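You operate a simulated robot arm through the tools that you are given. There is no shell and no other tool.

Carry out the task below with a simulated robot arm. There is one attempt and no reset: what you move stays moved.

Task
Put the small white block that says "C" from the top of the tools table on the steel parts tray. Put the cup labelled "LAB" from the top of the side cabinet in the right sink bowl. Open the drawer of the long table, take the dough ball from the top of the long steel table and leave it in the inside of the drawer of the long table and shut the drawer again. Pull the flour bin lid open. Any order will do.

The check looks at the end state, three seconds after you hand in, the way a careful person would. Anything else that was tipped, shoved, dropped, spilled or broken makes it a failure. A push-on lid holds only when it is set on centred and level and pressed home; a screw cap is set on level and turned clockwise until tight.

Robot
A 6-joint arm with a two-finger parallel gripper on a trunk, on a base that moves. Base frame: it is fixed to the floor where the robot stands at the start and does not move with it; the origin is under the middle of the robot, x ahead of it, y to its left, z up; the surface under the hand at the start is at about z = 800. Units: mm, degrees, N and s.
With the tool pointing down near the work surface it reaches from about 320 to 820 mm from the robot's upright axis, wherever it stands. Its first joint turns from -166.0 to 166.0 degrees. Places, roughly: cup [-1750, -1000, 1000]; dough ball (5x5x4 cm) [-5800, 5300, 900]; drawer of the long table [-5800, 5600, 700]; flour bin lid [900, -3400, 1100]; inside of the drawer of the long table [-5900, 5600, 700]; right sink bowl inside [-2700, -3500, 700]; small white block [500, -250, 750]; steel parts tray (9x10x2 cm) [500, 0, 800]. Payload 3.43 kg.
The tool frame sits at the grasp point between the pads (the TCP): z along the fingers, y along the line on which they close. The tips reach 34 mm beyond it. The gripper opens to 128 mm. The fingers are 24 mm wide and 12 mm thick; the gripper's body (48 by 130 mm) begins 96 mm behind the TCP.
Orientation is that of the tool frame in the base frame, as a unit quaternion [x, y, z, w]. With the fingers straight down and closing along the base's y, the tool's x points along the base's -x, its y along +y and its z along -z.

Tools
- The arm moves only by the tool nudge_tool. Its argument "rows" is a list of rows, each a list of 7 numbers: the shift along the tool's x, y, z in mm, then the turn, a rotation vector about the tool's x, y, z in degrees, then the gripper command, from -1 (shut) to 1 (fully open), values between in proportion. In form: [[tx, ty, tz, wx, wy, wz, gripper], ...]. A call has 1 to 20 rows; each row is the pose to reach, as a shift and turn from the pose commanded when the call began, along the tool's axes at that moment. Rows are played at 5 a second. More than 50 mm and 8.6 degrees between two rows, or a gripper value outside its range, and nothing of the call is played. Where a pose cannot be reached the arm comes as near as it can. A force on the tool above 40 N (or 10 N above the force at the start of the call, whichever is more), or a blocked arm, ends the call early, and 0.2 s more pass. Each finger travels about 45 mm/s and halts on what it meets, pressing with about 39 N; the grip force reading is that of the motor and also rises with nothing between the fingers. The clock runs only during rows and for 0.2 s after the last one: add rows that repeat a pose to give the fingers time. The reply holds the time, the measured pose of the TCP, the force on the tool along the base axes, the opening and the grip force, in the units named above and with some noise, with the torque about the TCP (base axes, N m) and any sound that the robot's microphone picked up, and new pictures: "show" is both (left out), scene, wrist or none.
- Cameras (640 x 400 px; columns grow to the right, rows downward): "scene" is now at [9.1, 120, 1502.1]; the picture's right is [-0.53, -0.85, 0.00], its down [-0.64, 0.40, -0.65] and it looks along [0.55, -0.34, -0.76] (base axes); focal length 273 px, centre (320, 200). "wrist" rides on the gripper at [76, -11, -160] in the tool frame; the picture's right is [0.15, 0.99, 0.00], its down [-0.88, 0.13, -0.46] and it looks along [-0.45, 0.07, 0.89] (tool axes); focal length 234 px, centre (320, 200). There is no depth. A picture from a camera that has moved, and an enlarged one, comes with that camera's place and axes in the base frame and with its lens.
- roll_base(legs): drives the robot by 1 to 6 legs, each [ahead, turn to the left] in mm and degrees, along the robot's own axes; the way and the turn of a leg run together, so that a leg with both is an arc; at most 1500 mm and 180 degrees a leg. The arm and the cameras ride along, it lands a little off, and it stops where it bumps. It gives what a move gives, and a new picture of the scene camera.
- pan_tilt(pan, tilt): turns the head with the scene camera to pan (to the left, within 155 degrees either way) and tilt (down, from -29 to 69), counted from straight ahead of the robot. It gives what a move gives, and a new picture of the scene camera.
- inspect(camera, box): a new picture of the part [left, top, right, bottom] of that camera's present view, enlarged. It takes no simulated time.
- job_done(): hands the job in; it is judged then, once.

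Nothing tells you exact positions but the pictures and the camera data. Unless the task says otherwise, let go and move clear before handing in.

The tools are called after "Request:" as name(argument=value, ...) on one line, values as JSON. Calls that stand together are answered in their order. nudge_tool: Moves the arm, as the interface text tells. Its arguments: {"type":"object","properties":{"rows":{"type":"array","items":{"type":"array","items":{"type":"number"}}},"show":{"type":"string","enum":["both","scene","wrist","none"]}},"required":["rows"]} The other tools are called the same way: roll_base (legs) drives the base; pan_tilt (pan, tilt) turns the head that bears the scene camera; inspect (camera, box) takes an enlarged picture of a part of a camera's view; job_done () hands the job in.

At the start:

```text
t: 0.0
eef_pos: [482.8, -185.1, 1026.2]
tcp_rot: [0.002, 1.0, 0.0, 0.0]
ft_force: [0.6, -0.5, 0.1]
moment: [0.01, -0.01, -0.03]
finger_gap: 127.8
grip_force: 0.0
robot x, y, heading: [-0.7, 3.3, -0.1]
head pan, tilt (commanded): [-31.8, 49.3]
```

scene: 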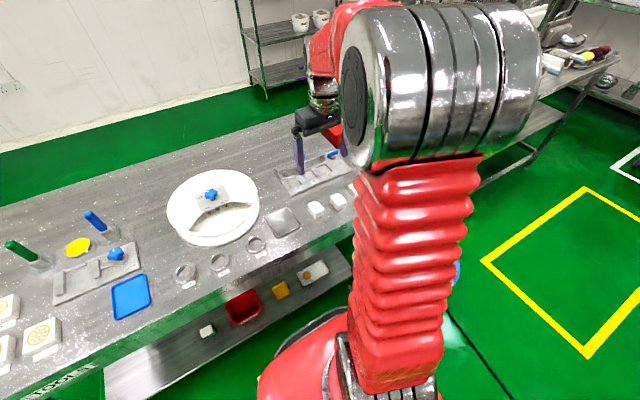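
wrist: 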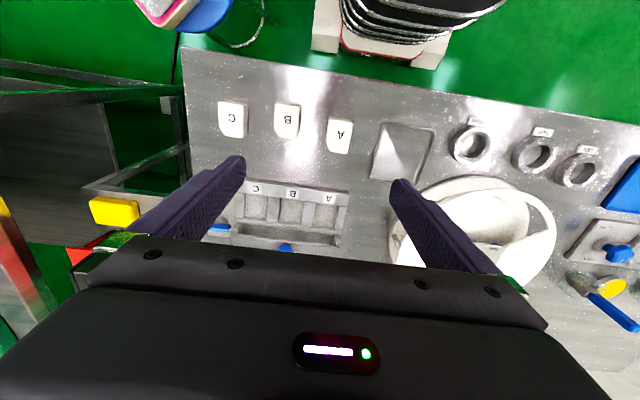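

I see the tools table with three white blocks (C, B, A) and a small steel tray next to them. I'll take a closer look before moving anything.

Request:
inspect(camera="wrist", box=[180, 80, 460, 255])

Request:
inspect(camera="scene", box=[160, 150, 380, 290])

```text
2.29 times, centred on (320, 168) of wrist
camera zoom: at [407.3, -196.8, 1186.6], right [-0.14, 0.99, 0.0], down [0.88, 0.13, 0.46], along [0.45, 0.06, -0.89], focal length 535 px, centre (320, 274)
```

zoom: 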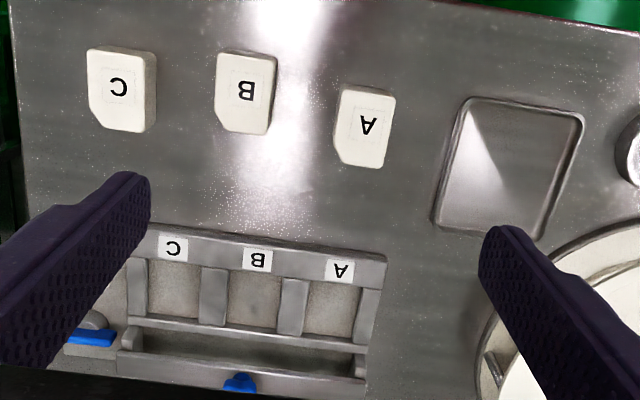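

```text
2.86 times, centred on (270, 220) of scene
camera zoom: at [9.1, 120.0, 1502.1], right [-0.53, -0.85, 0.0], down [-0.64, 0.4, -0.65], along [0.55, -0.34, -0.76], focal length 779 px, centre (463, 143)
```

zoom: 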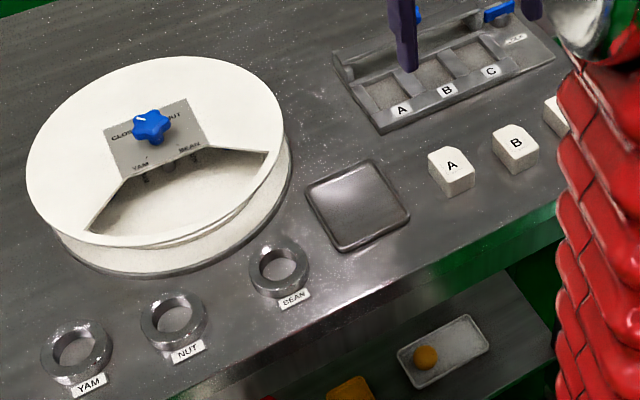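

Block C is at about [476, -322] and the tray at about [493, -45]. Next I'll hover over block C for a closer look.

Request:
nudge_tool(rows=[[2, -34, 20, 0, 0, 0, 0.1], [4, -68, 40, 0, 0, 0, 0.1], [6, -102, 60, 0, 0, 0, 0.1], [7, -137, 80, 0, 0, 0, 0.1], [7, -137, 80, 0, 0, 0, 0.1]])

```text
t: 1.2
eef_pos: [478.3, -323.5, 947.6]
tcp_rot: [0.003, 1.0, 0.0, 0.001]
ft_force: [-0.4, -0.3, 0.1]
moment: [0.0, -0.03, 0.03]
finger_gap: 70.5
grip_force: 0.0
robot x, y, heading: [0.2, 4.7, -0.0]
head pan, tilt (commanded): [-31.8, 49.3]
camera scene: at [9.1, 120.0, 1502.1], right [-0.53, -0.85, 0.0], down [-0.64, 0.4, -0.65], along [0.55, -0.34, -0.76], focal length 273 px, centre (320, 200)
camera wrist: at [401.7, -335.4, 1108.0], right [-0.14, 0.99, 0.0], down [0.88, 0.13, 0.46], along [0.45, 0.06, -0.89], focal length 234 px, centre (320, 200)
```

scene: 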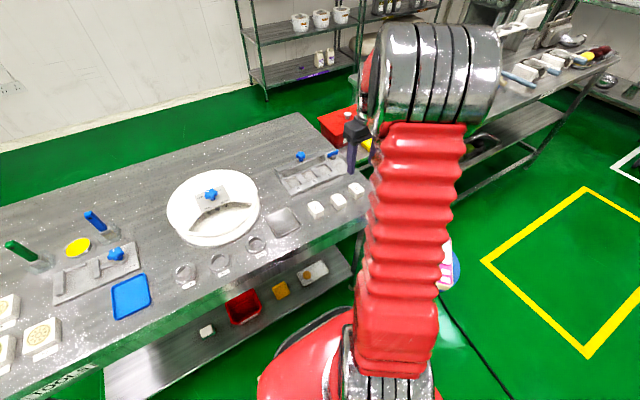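
wrist: 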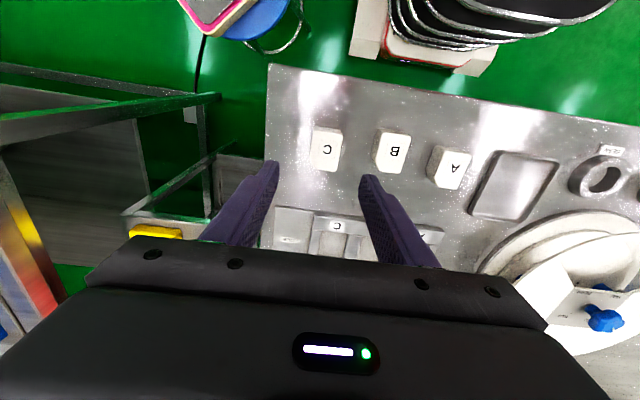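

Request:
inspect(camera="wrist", box=[260, 100, 420, 200])

```text
4.00 times, centred on (340, 150) of wrist
camera zoom: at [401.7, -335.4, 1108.0], right [-0.14, 0.99, 0.0], down [0.88, 0.13, 0.46], along [0.45, 0.06, -0.89], focal length 937 px, centre (240, 400)
```

zoom: 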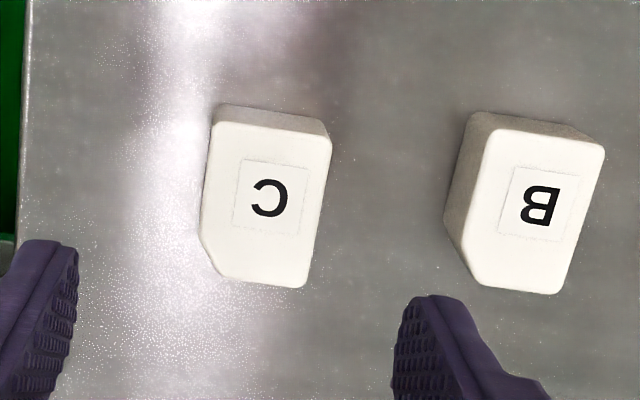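

Request:
nudge_tool(rows=[[0, 3.5, 35, 0, 0, 0, 0.1], [0, 3.5, 70, 0, 0, 0, 0.1], [0, 3.5, 95, 0, 0, 0, 0.1], [0, 3.5, 105, 0, 0, 0, 0.1], [0, 3.5, 105, 0, 0, 0, 0.1]])

```text
t: 2.4
eef_pos: [475.6, -319.7, 839.0]
tcp_rot: [0.003, 1.0, 0.001, 0.0]
ft_force: [-0.6, -0.4, 0.4]
moment: [-0.01, -0.01, 0.01]
finger_gap: 70.6
grip_force: 0.1
robot x, y, heading: [3.0, 6.8, 0.0]
head pan, tilt (commanded): [-31.8, 49.3]
camera scene: at [9.2, 119.9, 1502.1], right [-0.53, -0.85, 0.0], down [-0.64, 0.4, -0.65], along [0.55, -0.34, -0.76], focal length 273 px, centre (320, 200)
camera wrist: at [399.9, -331.6, 1000.6], right [-0.14, 0.99, 0.0], down [0.88, 0.13, 0.46], along [0.45, 0.06, -0.89], focal length 234 px, centre (320, 200)
```

scene: 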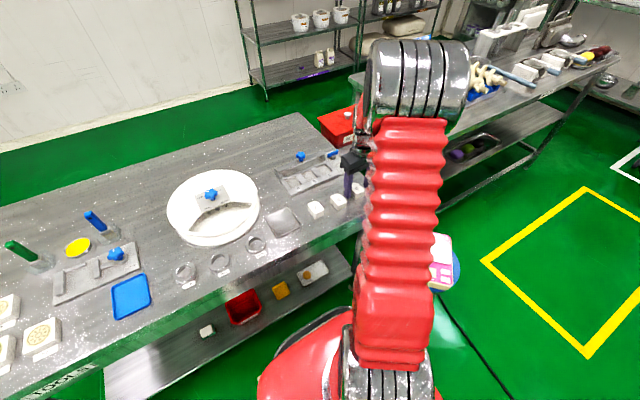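
wrist: 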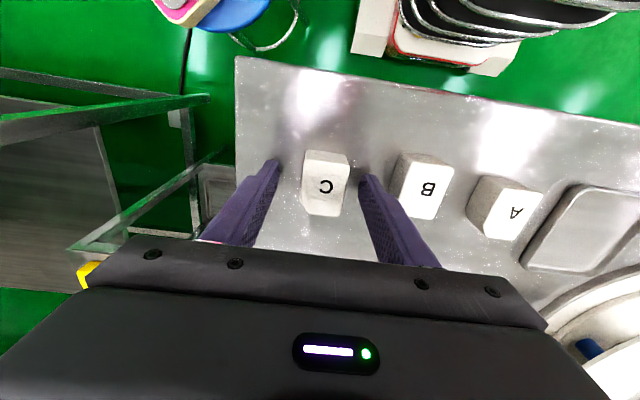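

Request:
nudge_tool(rows=[[0, 0, 0, 0, 0, 0, -0.6], [0, 0, 0, 0, 0, 0, -0.7], [0, 0, 0, 0, 0, 0, -0.7], [0, 0, 0, 0, 0, 0, -0.7], [0, 0, 0, 0, 0, 0, -0.7]], show="wrist")

```text
t: 3.6
eef_pos: [476.3, -320.7, 841.1]
tcp_rot: [0.002, 1.0, 0.001, -0.001]
ft_force: [-0.7, 0.3, 0.1]
moment: [-0.02, -0.01, 0.01]
finger_gap: 35.2
grip_force: 38.9
robot x, y, heading: [-1.3, 5.2, 0.2]
head pan, tilt (commanded): [-31.8, 49.3]
camera wrist: at [399.9, -331.7, 1000.8], right [-0.14, 0.99, 0.0], down [0.88, 0.13, 0.46], along [0.45, 0.06, -0.89], focal length 234 px, centre (320, 200)
```

wrist: 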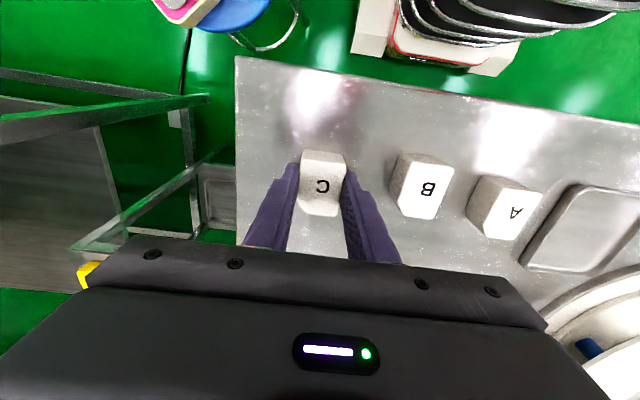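

C is gripped (35 mm). I'll lift it and carry it over the steel tray at about [495, -51].

Request:
nudge_tool(rows=[[0, 0, -40, 0, 0, 0, -0.7], [0, 0, -80, 0, 0, 0, -0.7], [0, 0, -120, 0, 0, 0, -0.7], [-4, 45, -130, 0, 0, 0, -0.7], [-8, 90, -130, 0, 0, 0, -0.7], [-12, 135, -130, 0, 0, 0, -0.7], [-16, 180, -130, 0, 0, 0, -0.7], [-18, 225, -130, 0, 0, 0, -0.7], [-18, 269, -130, 0, 0, 0, -0.7], [-18, 269, -130, 0, 0, 0, -0.7]])

```text
t: 5.8
eef_pos: [499.4, -48.0, 974.2]
tcp_rot: [0.003, 1.0, 0.001, 0.0]
ft_force: [1.2, -0.3, -0.4]
moment: [0.0, 0.04, 0.01]
finger_gap: 34.9
grip_force: 39.1
robot x, y, heading: [0.1, 6.4, 0.0]
head pan, tilt (commanded): [-31.8, 49.3]
camera scene: at [9.1, 120.0, 1502.1], right [-0.53, -0.85, 0.0], down [-0.64, 0.4, -0.65], along [0.55, -0.34, -0.76], focal length 273 px, centre (320, 200)
camera wrist: at [422.6, -59.5, 1133.9], right [-0.14, 0.99, 0.0], down [0.88, 0.13, 0.46], along [0.45, 0.06, -0.89], focal length 234 px, centre (320, 200)
```

scene: 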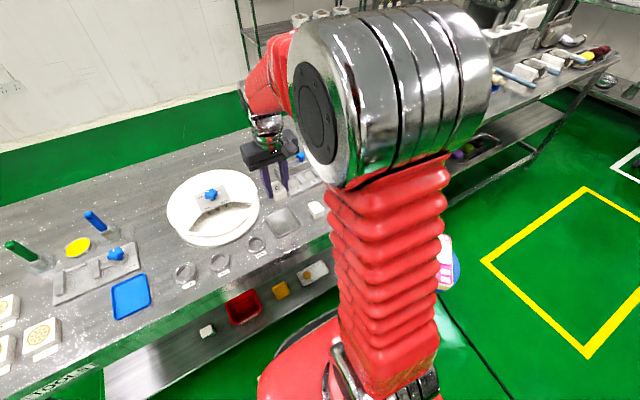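
wrist: 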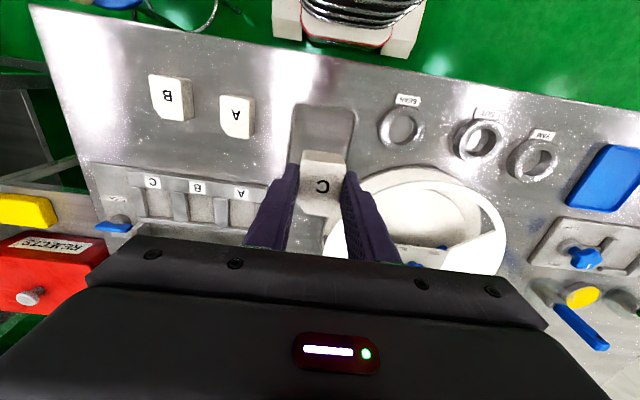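

Request:
inspect(camera="wrist", box=[240, 90, 520, 265])

Request:
inspect(camera="scene", box=[160, 120, 340, 260])

```text
2.29 times, centred on (380, 178) of wrist
camera zoom: at [422.6, -59.5, 1133.9], right [-0.14, 0.99, 0.0], down [0.88, 0.13, 0.46], along [0.45, 0.06, -0.89], focal length 535 px, centre (183, 251)
```

zoom: 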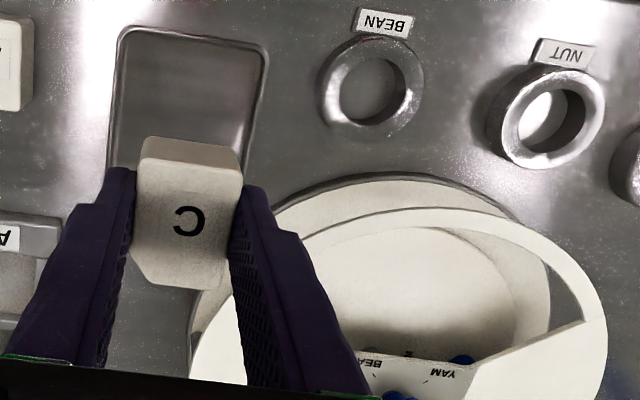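

```text
2.86 times, centred on (250, 190) of scene
camera zoom: at [9.1, 120.0, 1502.1], right [-0.53, -0.85, 0.0], down [-0.64, 0.4, -0.65], along [0.55, -0.34, -0.76], focal length 779 px, centre (520, 229)
```

zoom: 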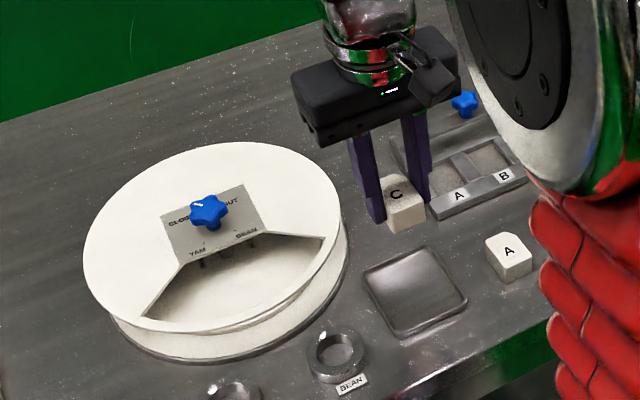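

Request:
nudge_tool(rows=[[1, 0, 40, 0, 0, 0, -0.7], [2, 0, 80, 0, 0, 0, -0.7], [2, 0, 110, 0, 0, 0, -0.7], [2, 0, 118, 0, 0, 0, -0.7], [2, 0, 118, 0, 0, 0, -0.7]])

```text
t: 7.0
eef_pos: [495.5, -47.9, 854.4]
tcp_rot: [0.003, 1.0, 0.0, 0.0]
ft_force: [0.0, -1.2, -0.9]
moment: [-0.03, -0.04, 0.01]
finger_gap: 34.8
grip_force: 39.3
robot x, y, heading: [-0.7, 2.6, -0.0]
head pan, tilt (commanded): [-31.8, 49.3]
camera scene: at [9.2, 120.0, 1502.1], right [-0.53, -0.85, 0.0], down [-0.64, 0.4, -0.65], along [0.55, -0.34, -0.76], focal length 273 px, centre (320, 200)
camera wrist: at [418.7, -59.9, 1014.1], right [-0.14, 0.99, 0.0], down [0.88, 0.13, 0.46], along [0.45, 0.06, -0.89], focal length 234 px, centre (320, 200)
```

scene: 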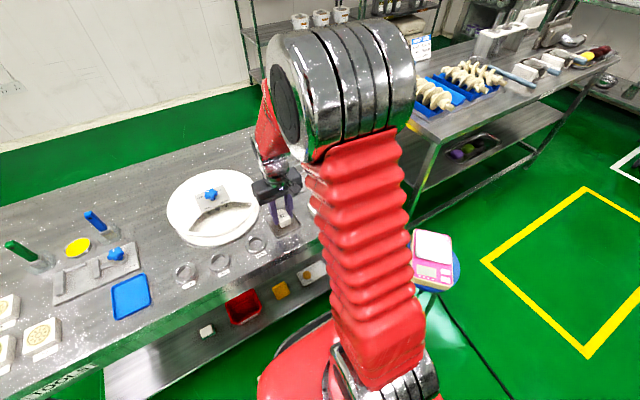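
wrist: 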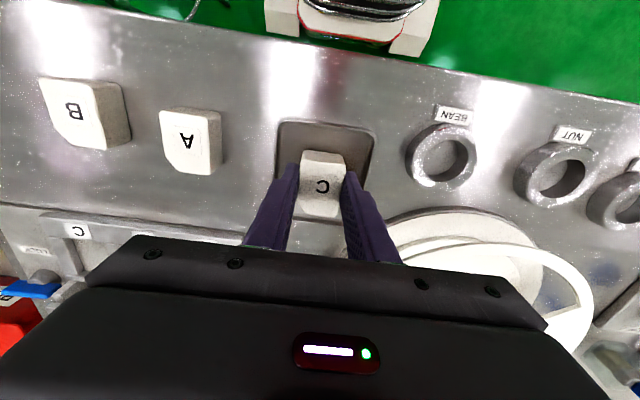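

Request:
nudge_tool(rows=[[0, 0, 3, 0, 0, 0, -0.7], [0, 0, 6, 0, 0, 0, -0.7], [0, 0, 8, 0, 0, 0, -0.7], [0, 0, 8, 0, 0, 0, -0.7]], show="wrist")

```text
t: 8.0
eef_pos: [494.4, -49.2, 846.0]
tcp_rot: [0.002, 1.0, -0.001, 0.0]
ft_force: [0.6, 0.1, -0.7]
moment: [0.02, -0.01, 0.0]
finger_gap: 34.8
grip_force: 39.7
robot x, y, heading: [-1.1, 4.3, 0.2]
head pan, tilt (commanded): [-31.8, 49.3]
camera wrist: at [417.6, -60.3, 1006.2], right [-0.14, 0.99, 0.0], down [0.88, 0.13, 0.46], along [0.45, 0.06, -0.89], focal length 234 px, centre (320, 200)
```

wrist: 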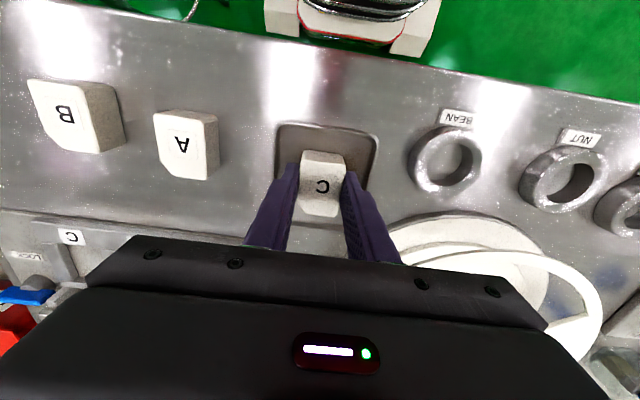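

Request:
nudge_tool(rows=[[0, 0, 1, 0, 0, 0, -0.7], [0, 0, 2, 0, 0, 0, -0.7], [0, 0, 2, 0, 0, 0, -0.7]], show="none")

```text
t: 8.8
eef_pos: [493.7, -49.2, 844.3]
tcp_rot: [0.003, 1.0, 0.0, 0.0]
ft_force: [-2.1, 3.7, 11.3]
moment: [0.17, 0.01, 0.01]
finger_gap: 34.9
grip_force: 39.3
robot x, y, heading: [-1.6, 8.7, 0.2]
head pan, tilt (commanded): [-31.8, 49.3]
```

Contact with the tray floor felt. I'll open slightly and lift away.

Request:
nudge_tool(rows=[[0, 0, 0, 0, 0, 0, -0.35], [0, 0, 0, 0, 0, 0, -0.25], [0, 0, 0, 0, 0, 0, -0.25], [0, 0, -20, 0, 0, 0, -0.25], [0, 0, -50, 0, 0, 0, -0.25], [0, 0, -90, 0, 0, 0, -0.25], [0, 0, -130, 0, 0, 0, -0.25], [0, 0, -160, 0, 0, 0, -0.25]])

```text
t: 10.6
eef_pos: [491.9, -48.6, 1003.6]
tcp_rot: [0.002, 1.0, 0.0, 0.0]
ft_force: [0.0, 0.4, 0.3]
moment: [0.02, 0.02, -0.03]
finger_gap: 48.1
grip_force: 0.1
robot x, y, heading: [2.9, 8.1, 0.3]
head pan, tilt (commanded): [-31.8, 49.3]
camera scene: at [9.2, 120.0, 1502.1], right [-0.53, -0.85, 0.0], down [-0.64, 0.4, -0.65], along [0.55, -0.34, -0.76], focal length 273 px, centre (320, 200)
camera wrist: at [416.1, -60.4, 1164.3], right [-0.14, 0.99, 0.0], down [0.88, 0.13, 0.46], along [0.45, 0.06, -0.89], focal length 234 px, centre (320, 200)
```

scene: 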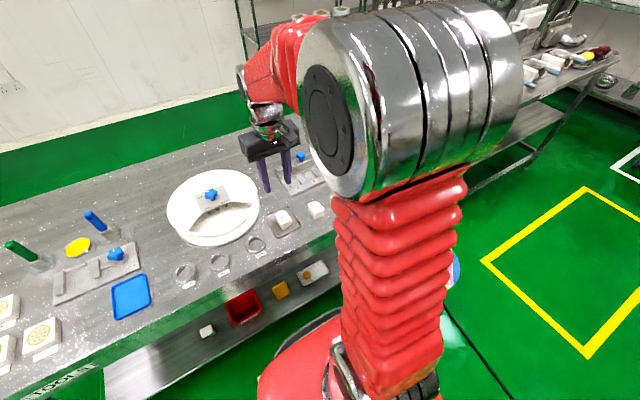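
wrist: 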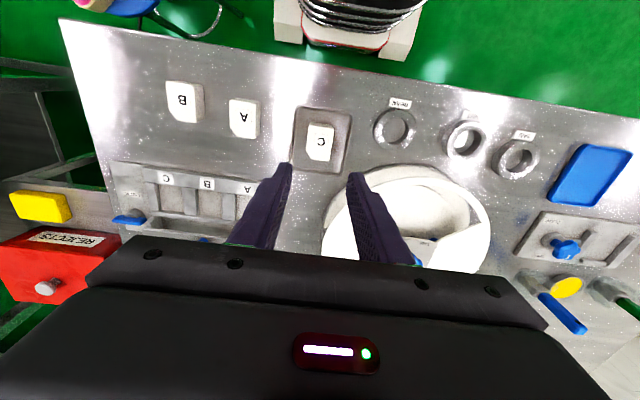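

Block C lies in the tray. Now I'll look around the room to plan driving to the cup.

Request:
pan_tilt(pan=-90, tilt=20)

Request:
pan_tilt(pan=-150, tilt=20)

Request:
pan_tilt(pan=150, tilt=20)

Request:
pan_tilt(pan=90, tilt=20)

```text
t: 11.9
eef_pos: [492.8, -49.1, 1004.3]
tcp_rot: [0.003, 1.0, 0.0, 0.0]
ft_force: [-0.3, -0.3, 0.3]
moment: [-0.01, 0.02, 0.01]
finger_gap: 48.1
grip_force: 0.1
robot x, y, heading: [2.5, 5.6, -0.0]
head pan, tilt (commanded): [-90.0, 20.0]
camera scene: at [-56.8, 67.8, 1546.7], right [-1.0, 0.0, 0.0], down [0.0, 0.34, -0.94], along [0.0, -0.94, -0.34], focal length 273 px, centre (320, 200)
```

scene: 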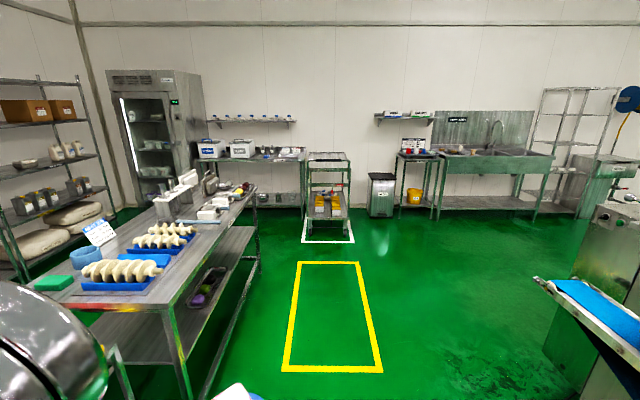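

```text
t: 13.2
eef_pos: [492.7, -48.9, 1003.4]
tcp_rot: [0.002, 1.0, 0.0, 0.001]
ft_force: [-0.3, 0.6, -0.3]
moment: [0.04, 0.02, 0.0]
finger_gap: 48.1
grip_force: 0.1
robot x, y, heading: [-1.4, 4.6, -0.1]
head pan, tilt (commanded): [-150.0, 20.0]
camera scene: at [-137.5, 114.3, 1546.8], right [-0.5, 0.87, 0.0], down [0.3, 0.17, -0.94], along [-0.81, -0.47, -0.34], focal length 273 px, centre (320, 200)
```

scene: 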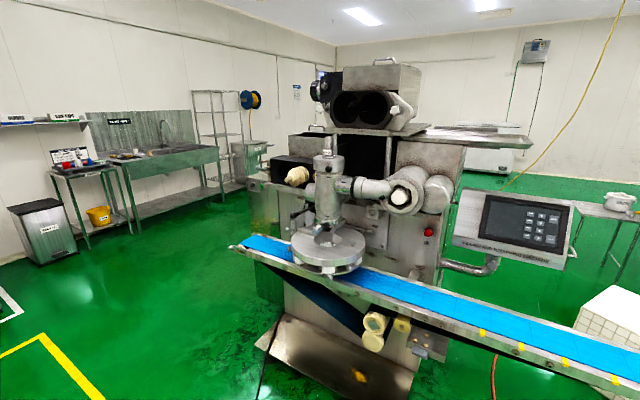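

```text
t: 17.3
eef_pos: [491.8, -48.4, 1003.7]
tcp_rot: [0.004, 1.0, 0.0, -0.001]
ft_force: [0.8, -0.4, -0.5]
moment: [0.01, -0.05, -0.01]
finger_gap: 47.9
grip_force: 0.1
robot x, y, heading: [3.2, 4.8, 0.1]
head pan, tilt (commanded): [150.0, 20.0]
camera scene: at [-137.5, 207.5, 1546.8], right [0.5, 0.87, 0.0], down [0.3, -0.17, -0.94], along [-0.81, 0.47, -0.34], focal length 273 px, centre (320, 200)
```

scene: 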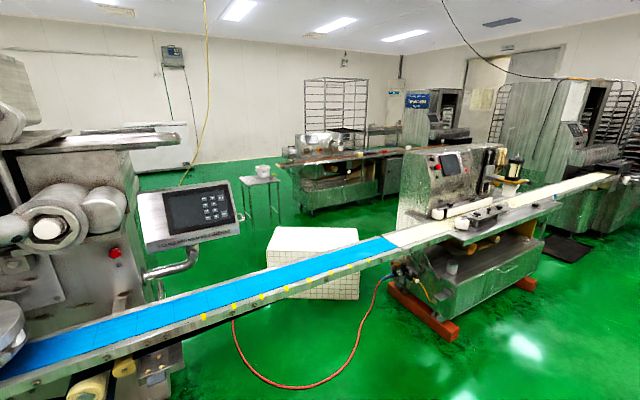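

```text
t: 18.6
eef_pos: [493.3, -49.4, 1004.4]
tcp_rot: [0.003, 1.0, 0.0, 0.0]
ft_force: [0.5, -0.5, 0.4]
moment: [0.01, -0.04, -0.05]
finger_gap: 47.9
grip_force: 0.1
robot x, y, heading: [3.0, 5.6, -0.1]
head pan, tilt (commanded): [90.0, 20.0]
camera scene: at [-56.9, 254.0, 1546.8], right [1.0, 0.0, 0.0], down [0.0, -0.34, -0.94], along [0.0, 0.94, -0.34], focal length 273 px, centre (320, 200)
```

scene: 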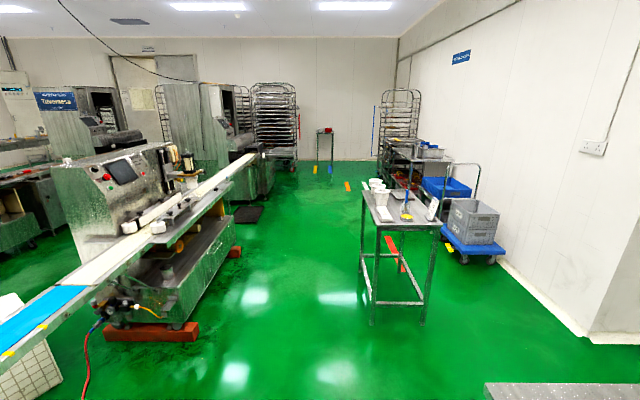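

I'm scanning the room: the machine with the side cabinet is behind me to the right, the sink and flour bins are along the right wall, and the long table is far behind on the left. I'll look closer at these.

Request:
pan_tilt(pan=-145, tilt=15)

Request:
inspect(camera="scene", box=[180, 110, 440, 270])

Request:
inspect(camera="scene", box=[0, 60, 260, 220])

```text
t: 21.9
eef_pos: [493.0, -48.6, 1002.9]
tcp_rot: [0.002, 1.0, 0.001, 0.0]
ft_force: [0.1, 1.0, -0.4]
moment: [0.0, 0.01, 0.03]
finger_gap: 47.9
grip_force: 0.1
robot x, y, heading: [2.7, 4.6, 0.1]
head pan, tilt (commanded): [-145.0, 15.0]
camera scene: at [-133.4, 107.3, 1554.9], right [-0.57, 0.82, 0.0], down [0.21, 0.15, -0.97], along [-0.79, -0.55, -0.26], focal length 273 px, centre (320, 200)
```

scene: 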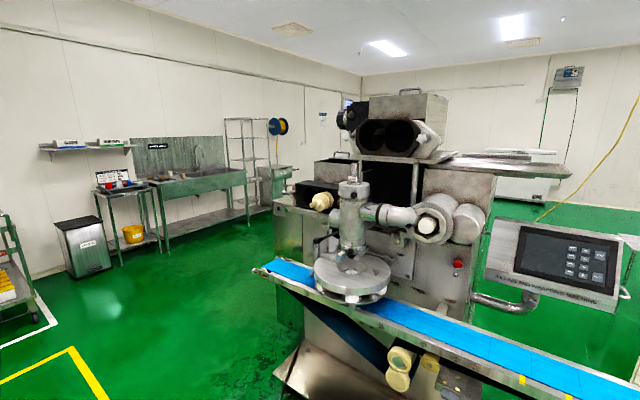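

```text
2.46 times, centred on (310, 190) of scene
camera zoom: at [-133.4, 107.3, 1554.9], right [-0.57, 0.82, 0.0], down [0.21, 0.15, -0.97], along [-0.79, -0.55, -0.26], focal length 671 px, centre (345, 225)
```

zoom: 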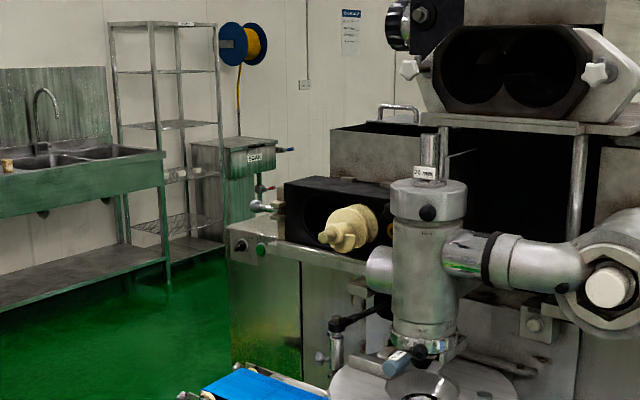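

```text
2.46 times, centred on (130, 140) of scene
camera zoom: at [-133.4, 107.3, 1554.9], right [-0.57, 0.82, 0.0], down [0.21, 0.15, -0.97], along [-0.79, -0.55, -0.26], focal length 671 px, centre (788, 348)
```

zoom: 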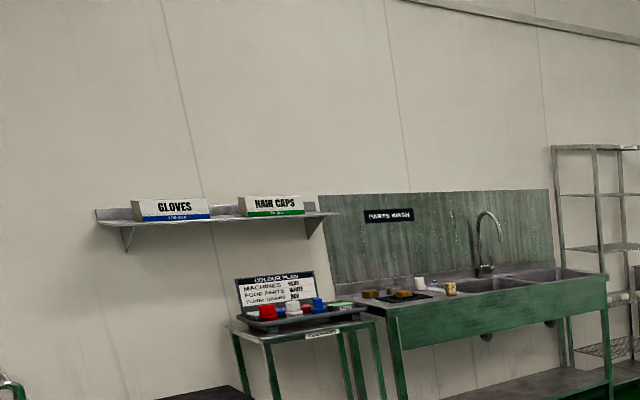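

I'll retract the arm first, then back away from the table and drive toward the right side of the machine where the cup should be.

Request:
nudge_tool(rows=[[0, 12, -40, 0, 0, 0, -0.25], [40, 24, -50, 0, 0, 0, -0.25], [80, 36, -60, 0, 0, 0, -0.25], [120, 48, -70, 0, 0, 0, -0.25], [150, 48, -80, 0, 0, 0, -0.25], [150, 48, -80, 0, 0, 0, -0.25]], show="none")

Request:
roll_base(legs=[[-200, 0]])

```text
t: 23.3
eef_pos: [345.2, -1.2, 1084.7]
tcp_rot: [0.002, 1.0, 0.0, -0.001]
ft_force: [-0.9, 0.4, 0.0]
moment: [0.04, 0.01, 0.0]
finger_gap: 48.1
grip_force: 0.0
robot x, y, heading: [-1.1, 1.4, 0.0]
head pan, tilt (commanded): [-145.0, 15.0]
```

```text
t: 25.2
eef_pos: [142.5, -0.6, 1084.7]
tcp_rot: [0.001, 1.0, 0.001, 0.0]
ft_force: [-0.4, -0.6, 0.2]
moment: [-0.01, 0.04, 0.03]
finger_gap: 48.0
grip_force: 0.1
robot x, y, heading: [-200.5, 4.2, -0.0]
head pan, tilt (commanded): [-145.0, 15.0]
camera scene: at [-336.1, 107.2, 1554.9], right [-0.57, 0.82, 0.0], down [0.21, 0.15, -0.97], along [-0.79, -0.55, -0.26], focal length 273 px, centre (320, 200)
```

scene: 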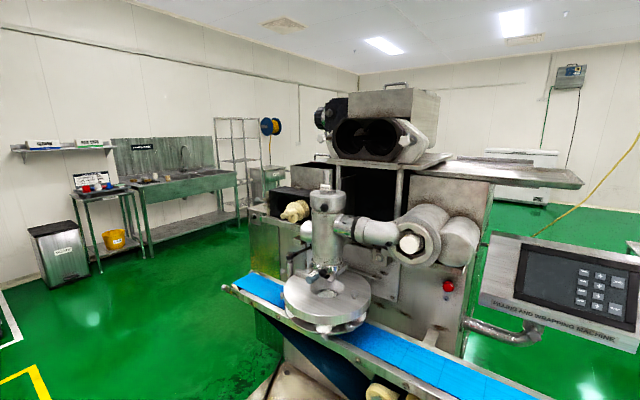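

Request:
roll_base(legs=[[0, -90]])

Request:
pan_tilt(pan=0, tilt=25)

```text
t: 31.3
eef_pos: [-216.8, -341.3, 1085.3]
tcp_rot: [0.718, 0.696, 0.0, 0.0]
ft_force: [-0.1, -0.1, 0.5]
moment: [0.0, -0.03, -0.02]
finger_gap: 47.9
grip_force: 0.1
robot x, y, heading: [-178.2, 3.0, -91.2]
head pan, tilt (commanded): [-145.0, 15.0]
camera scene: at [-68.9, 136.7, 1554.9], right [0.83, 0.55, 0.0], down [0.14, -0.22, -0.97], along [-0.53, 0.8, -0.26], focal length 273 px, centre (320, 200)
```

scene: 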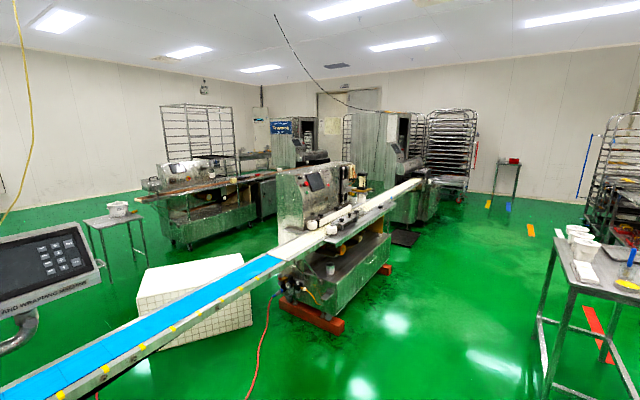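

```text
t: 33.6
eef_pos: [-218.4, -340.2, 1085.6]
tcp_rot: [0.719, 0.695, 0.0, 0.0]
ft_force: [-0.2, 0.5, 0.3]
moment: [0.0, -0.02, 0.0]
finger_gap: 48.1
grip_force: 0.1
robot x, y, heading: [-178.6, 7.2, -91.4]
head pan, tilt (commanded): [0.0, 25.0]
camera scene: at [-19.6, -33.2, 1538.6], right [-1.0, 0.03, 0.0], down [0.01, 0.42, -0.91], along [-0.02, -0.91, -0.42], focal length 273 px, centre (320, 200)
```

scene: 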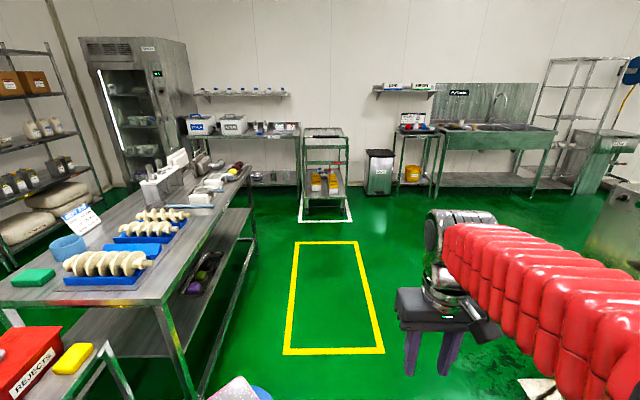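

I see a pink scale on a blue stool close to my left-front. I'll look down to check the clearance before driving.

Request:
pan_tilt(pan=15, tilt=65)

```text
t: 34.7
eef_pos: [-218.6, -341.6, 1085.1]
tcp_rot: [0.719, 0.695, -0.001, 0.0]
ft_force: [1.0, 0.1, -0.7]
moment: [0.01, 0.03, 0.0]
finger_gap: 48.2
grip_force: 0.1
robot x, y, heading: [-179.6, 1.8, -91.5]
head pan, tilt (commanded): [15.0, 65.0]
camera scene: at [-3.0, -0.1, 1483.1], right [-0.97, -0.23, 0.0], down [-0.21, 0.88, -0.42], along [0.1, -0.41, -0.91], focal length 273 px, centre (320, 200)
```

scene: 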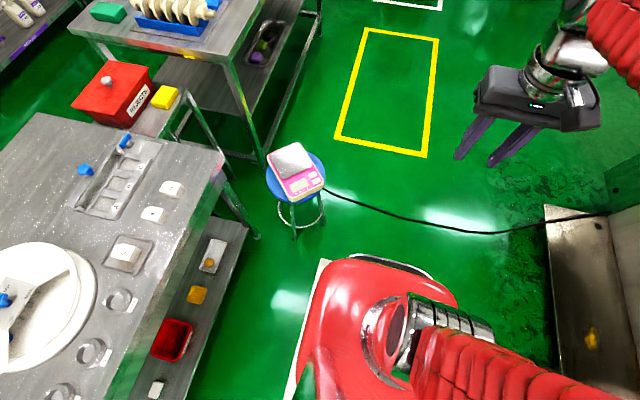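

Request:
inspect(camera="scene", box=[240, 120, 480, 270])

Request:
inspect(camera="scene", box=[400, 130, 640, 280])

```text
2.67 times, centred on (360, 195) of scene
camera zoom: at [-3.0, -0.1, 1483.1], right [-0.97, -0.23, 0.0], down [-0.21, 0.88, -0.42], along [0.1, -0.41, -0.91], focal length 727 px, centre (213, 213)
```

zoom: 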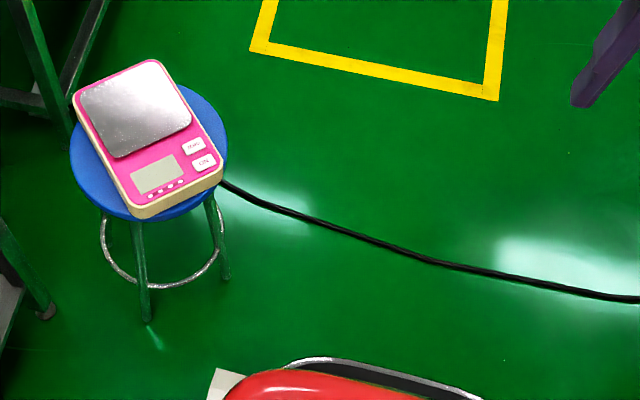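

```text
2.67 times, centred on (520, 205) of scene
camera zoom: at [-3.0, -0.1, 1483.1], right [-0.97, -0.23, 0.0], down [-0.21, 0.88, -0.42], along [0.1, -0.41, -0.91], focal length 727 px, centre (-213, 187)
```

zoom: 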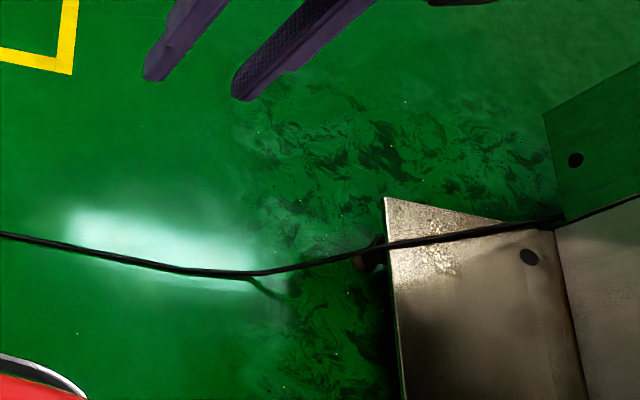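

Request:
pan_tilt(pan=-50, tilt=40)

Request:
inspect(camera="wrist", box=[0, 0, 640, 400])

```text
t: 36.0
eef_pos: [-216.8, -341.3, 1085.2]
tcp_rot: [0.719, 0.695, 0.0, 0.0]
ft_force: [-0.3, 0.4, -0.4]
moment: [-0.01, -0.01, -0.02]
finger_gap: 47.9
grip_force: 0.1
robot x, y, heading: [-179.5, 4.2, -91.4]
head pan, tilt (commanded): [-50.0, 40.0]
camera scene: at [-83.7, 5.9, 1515.3], right [-0.62, 0.78, 0.0], down [0.5, 0.4, -0.77], along [-0.6, -0.48, -0.64], focal length 273 px, centre (320, 200)
```

scene: 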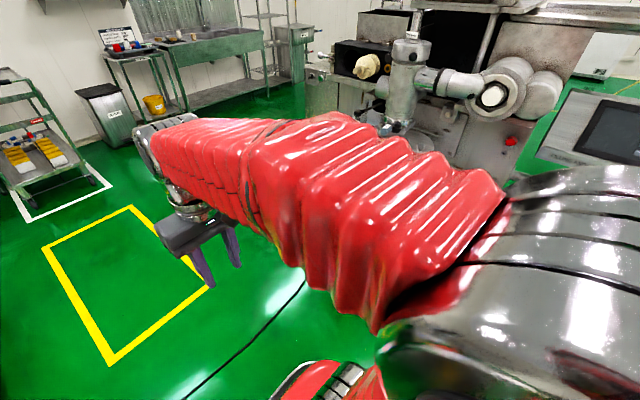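

```text
1.00 times, centred on (320, 200) of wrist (not enlarged: the box is as wide or as high as the picture)
camera zoom: at [-226.5, -265.4, 1245.9], right [0.99, 0.11, 0.0], down [0.1, -0.88, 0.46], along [0.05, -0.45, -0.89], focal length 234 px, centre (320, 200)
```

zoom: 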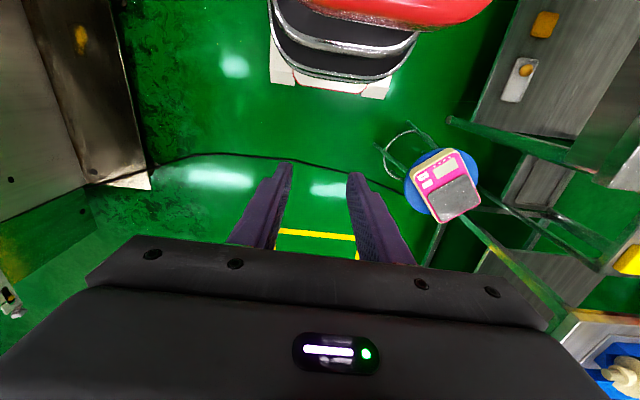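

Request:
inspect(camera="wrist", box=[320, 110, 520, 235])

Request:
inspect(camera="wrist", box=[60, 110, 300, 260])

```text
3.20 times, centred on (420, 172) of wrist
camera zoom: at [-226.5, -265.4, 1245.9], right [0.99, 0.11, 0.0], down [0.1, -0.88, 0.46], along [0.05, -0.45, -0.89], focal length 749 px, centre (0, 288)
```

zoom: 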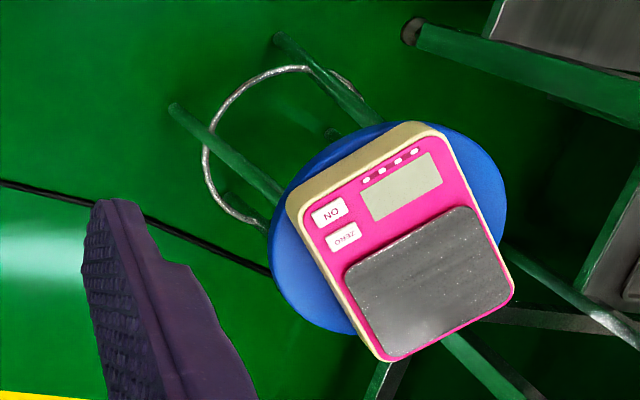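

```text
2.67 times, centred on (180, 185) of wrist
camera zoom: at [-226.5, -265.4, 1245.9], right [0.99, 0.11, 0.0], down [0.1, -0.88, 0.46], along [0.05, -0.45, -0.89], focal length 624 px, centre (693, 240)
```

zoom: 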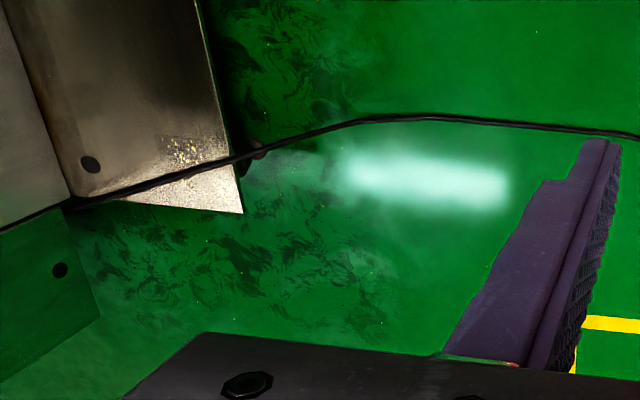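

The stool foot is level with my left base edge, so I'll shift to the right first and then go ahead through the gap between stool and conveyor.

Request:
roll_base(legs=[[0, -30], [400, 0], [0, 30]])

Request:
pan_tilt(pan=0, tilt=50)

Request:
inspect(camera="wrist", box=[0, 0, 640, 400])

```text
t: 43.2
eef_pos: [-418.2, -673.0, 1085.9]
tcp_rot: [0.718, 0.696, 0.001, 0.0]
ft_force: [-0.4, 0.6, 0.5]
moment: [0.04, 0.03, 0.01]
finger_gap: 48.0
grip_force: 0.1
robot x, y, heading: [-396.8, -330.8, -91.3]
head pan, tilt (commanded): [-50.0, 40.0]
camera scene: at [-300.8, -327.3, 1515.3], right [-0.62, 0.78, 0.0], down [0.5, 0.4, -0.77], along [-0.6, -0.48, -0.64], focal length 273 px, centre (320, 200)
```

scene: 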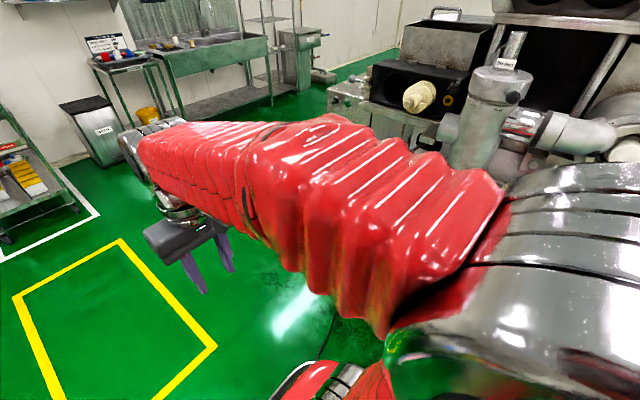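

```text
t: 44.4
eef_pos: [-419.1, -674.6, 1086.3]
tcp_rot: [0.718, 0.696, 0.0, 0.0]
ft_force: [1.0, -0.1, -0.2]
moment: [0.02, -0.03, -0.03]
finger_gap: 48.1
grip_force: 0.1
robot x, y, heading: [-397.9, -326.8, -91.7]
head pan, tilt (commanded): [0.0, 50.0]
camera scene: at [-236.3, -351.4, 1501.2], right [-1.0, 0.03, 0.0], down [0.02, 0.77, -0.64], along [-0.02, -0.64, -0.77], focal length 273 px, centre (320, 200)
```

scene: 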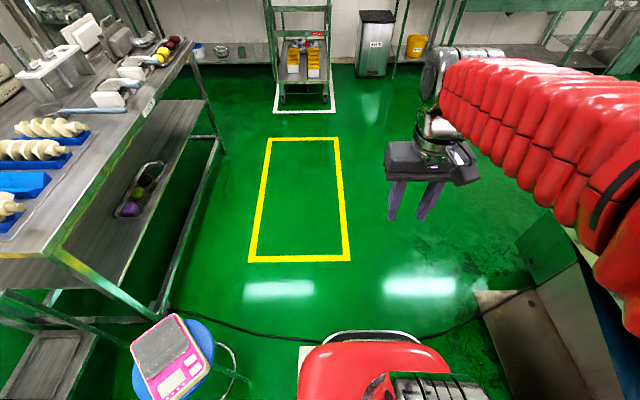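

```text
1.00 times, centred on (320, 200) of wrist (not enlarged: the box is as wide or as high as the picture)
camera zoom: at [-428.8, -598.8, 1246.3], right [0.99, 0.12, 0.0], down [0.1, -0.88, 0.46], along [0.05, -0.45, -0.89], focal length 234 px, centre (320, 200)
```

zoom: 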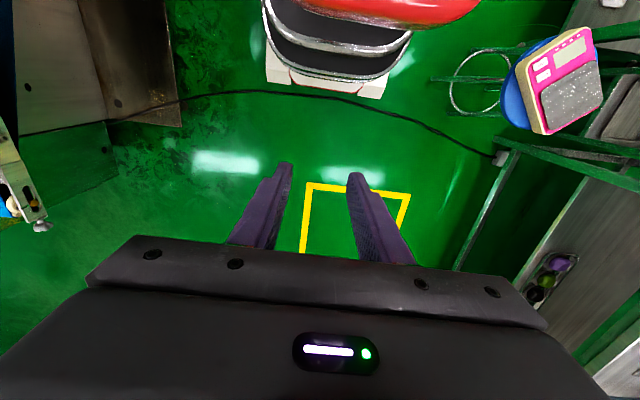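

The cable lies flat on the floor; the way ahead is clear. I'll drive ahead past the conveyor's end.

Request:
roll_base(legs=[[700, 0], [750, 0]])

Request:
pan_tilt(pan=-110, tilt=25)

```text
t: 54.1
eef_pos: [-474.2, -2135.8, 1086.8]
tcp_rot: [0.722, 0.692, 0.0, 0.0]
ft_force: [-0.5, 0.0, 0.0]
moment: [-0.02, -0.03, 0.01]
finger_gap: 47.8
grip_force: 0.0
robot x, y, heading: [-446.4, -1792.2, -92.5]
head pan, tilt (commanded): [0.0, 50.0]
camera scene: at [-286.1, -1815.3, 1501.1], right [-1.0, 0.04, 0.0], down [0.03, 0.77, -0.64], along [-0.03, -0.64, -0.77], focal length 273 px, centre (320, 200)
```

scene: 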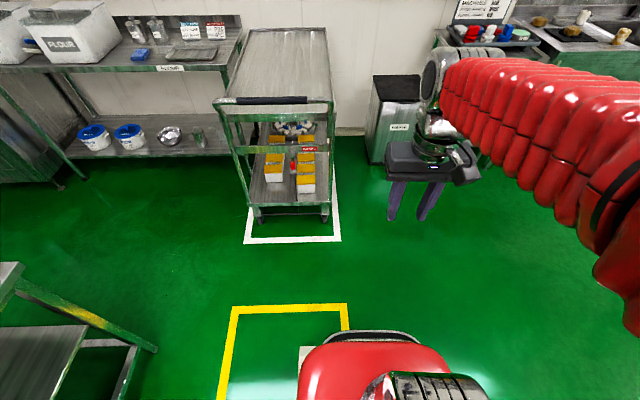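

```text
t: 56.0
eef_pos: [-473.7, -2136.0, 1087.2]
tcp_rot: [0.722, 0.691, 0.0, 0.0]
ft_force: [0.1, 0.4, -0.1]
moment: [-0.05, 0.02, -0.02]
finger_gap: 47.9
grip_force: 0.2
robot x, y, heading: [-445.0, -1790.9, -92.3]
head pan, tilt (commanded): [-110.0, 25.0]
camera scene: at [-368.3, -1703.5, 1538.6], right [0.38, 0.93, 0.0], down [0.39, -0.16, -0.91], along [-0.84, 0.34, -0.42], focal length 273 px, centre (320, 200)
```

scene: 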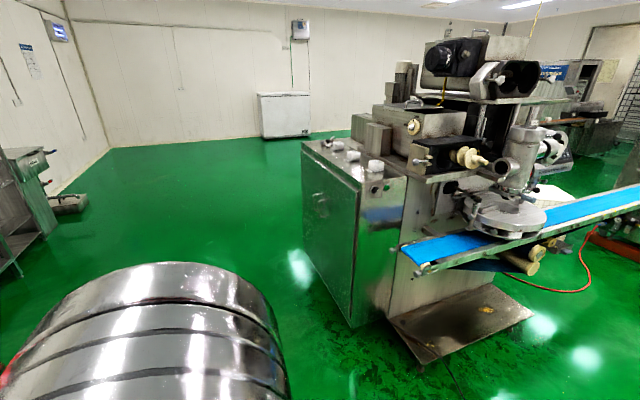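

Request:
inspect(camera="scene", box=[290, 110, 470, 225])

```text
3.48 times, centred on (380, 168) of scene
camera zoom: at [-368.3, -1703.5, 1538.6], right [0.38, 0.93, 0.0], down [0.39, -0.16, -0.91], along [-0.84, 0.34, -0.42], focal length 948 px, centre (111, 313)
```

zoom: 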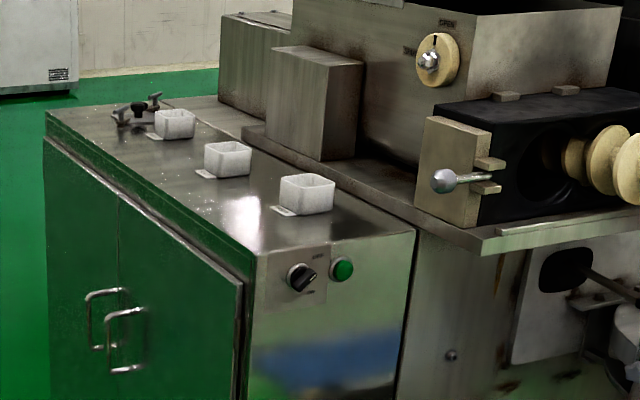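

Three cups stand on the side cabinet's top with label plates. I'll turn and drive along in front of the cabinet doors, then face it.

Request:
roll_base(legs=[[0, -90], [1450, 0], [0, -90]])

Request:
pan_tilt(pan=-20, tilt=40)

```text
t: 76.5
eef_pos: [-1887.4, -1435.0, 1086.4]
tcp_rot: [0.714, -0.7, 0.0, 0.0]
ft_force: [0.0, 0.2, 0.3]
moment: [-0.03, -0.01, 0.02]
finger_gap: 48.1
grip_force: 0.0
robot x, y, heading: [-1916.1, -1780.9, 91.6]
head pan, tilt (commanded): [-110.0, 25.0]
camera scene: at [-1983.7, -1875.2, 1538.7], right [-0.31, -0.95, 0.0], down [-0.4, 0.13, -0.91], along [0.86, -0.29, -0.42], focal length 273 px, centre (320, 200)
```

scene: 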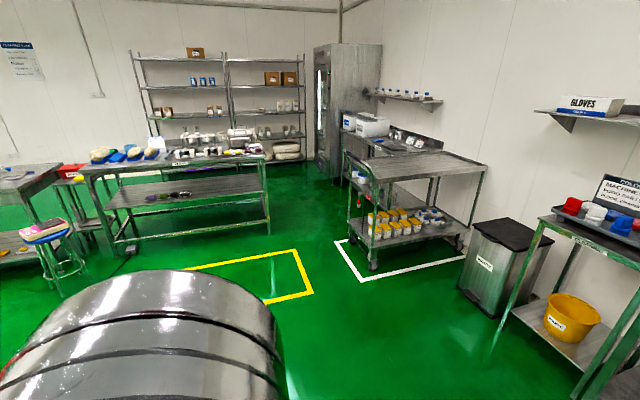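

```text
t: 78.2
eef_pos: [-1886.9, -1433.6, 1087.0]
tcp_rot: [0.713, -0.701, 0.0, 0.0]
ft_force: [-0.7, 0.7, -0.7]
moment: [-0.01, 0.0, 0.02]
finger_gap: 48.0
grip_force: 0.0
robot x, y, heading: [-1916.1, -1784.0, 91.6]
head pan, tilt (commanded): [-20.0, 40.0]
camera scene: at [-2044.3, -1765.5, 1515.3], right [0.95, -0.32, 0.0], down [-0.2, -0.61, -0.77], along [0.24, 0.73, -0.64], focal length 273 px, centre (320, 200)
```

scene: 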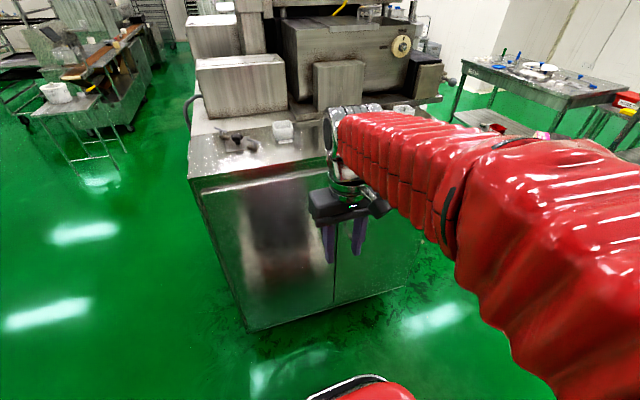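

Request:
nudge_tool(rows=[[0, 0, -45, 0, 0, 0, 0], [0, 0, -90, 0, 0, 0, 0], [0, 0, -135, 0, 0, 0, 0], [0, 0, -180, 0, 0, 0, 0], [0, 0, -220, 0, 0, 0, 0], [0, 0, -220, 0, 0, 0, 0]])

```text
t: 79.6
eef_pos: [-1886.9, -1432.1, 1309.6]
tcp_rot: [0.714, -0.7, 0.0, 0.001]
ft_force: [0.2, 0.6, 0.0]
moment: [0.02, 0.04, 0.01]
finger_gap: 64.2
grip_force: 0.1
robot x, y, heading: [-1916.7, -1782.8, 91.8]
head pan, tilt (commanded): [-20.0, 40.0]
camera scene: at [-2044.3, -1765.4, 1515.3], right [0.95, -0.31, 0.0], down [-0.2, -0.61, -0.77], along [0.24, 0.73, -0.64], focal length 273 px, centre (320, 200)
camera wrist: at [-1875.1, -1508.5, 1470.3], right [-0.99, -0.17, 0.0], down [-0.15, 0.88, 0.46], along [-0.08, 0.45, -0.89], focal length 234 px, centre (320, 200)
```

scene: 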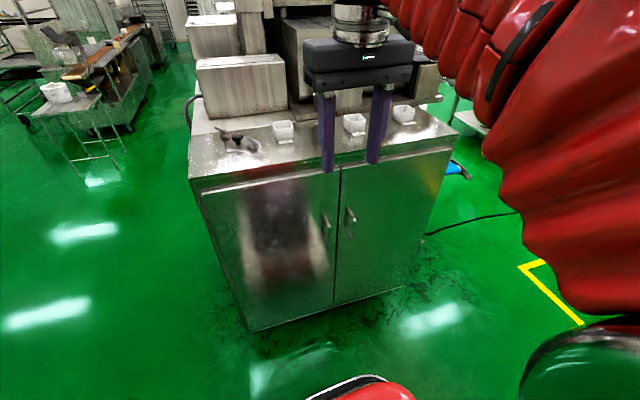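
wrist: 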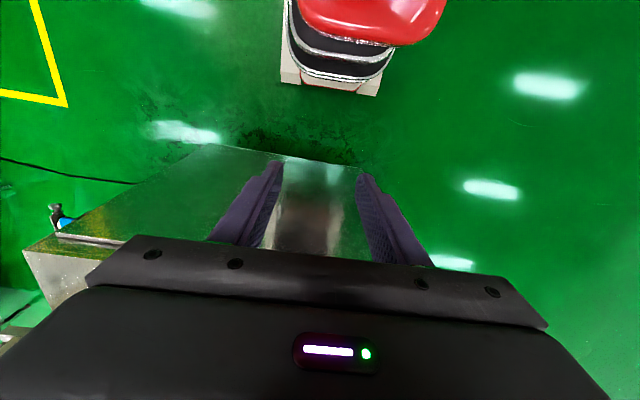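

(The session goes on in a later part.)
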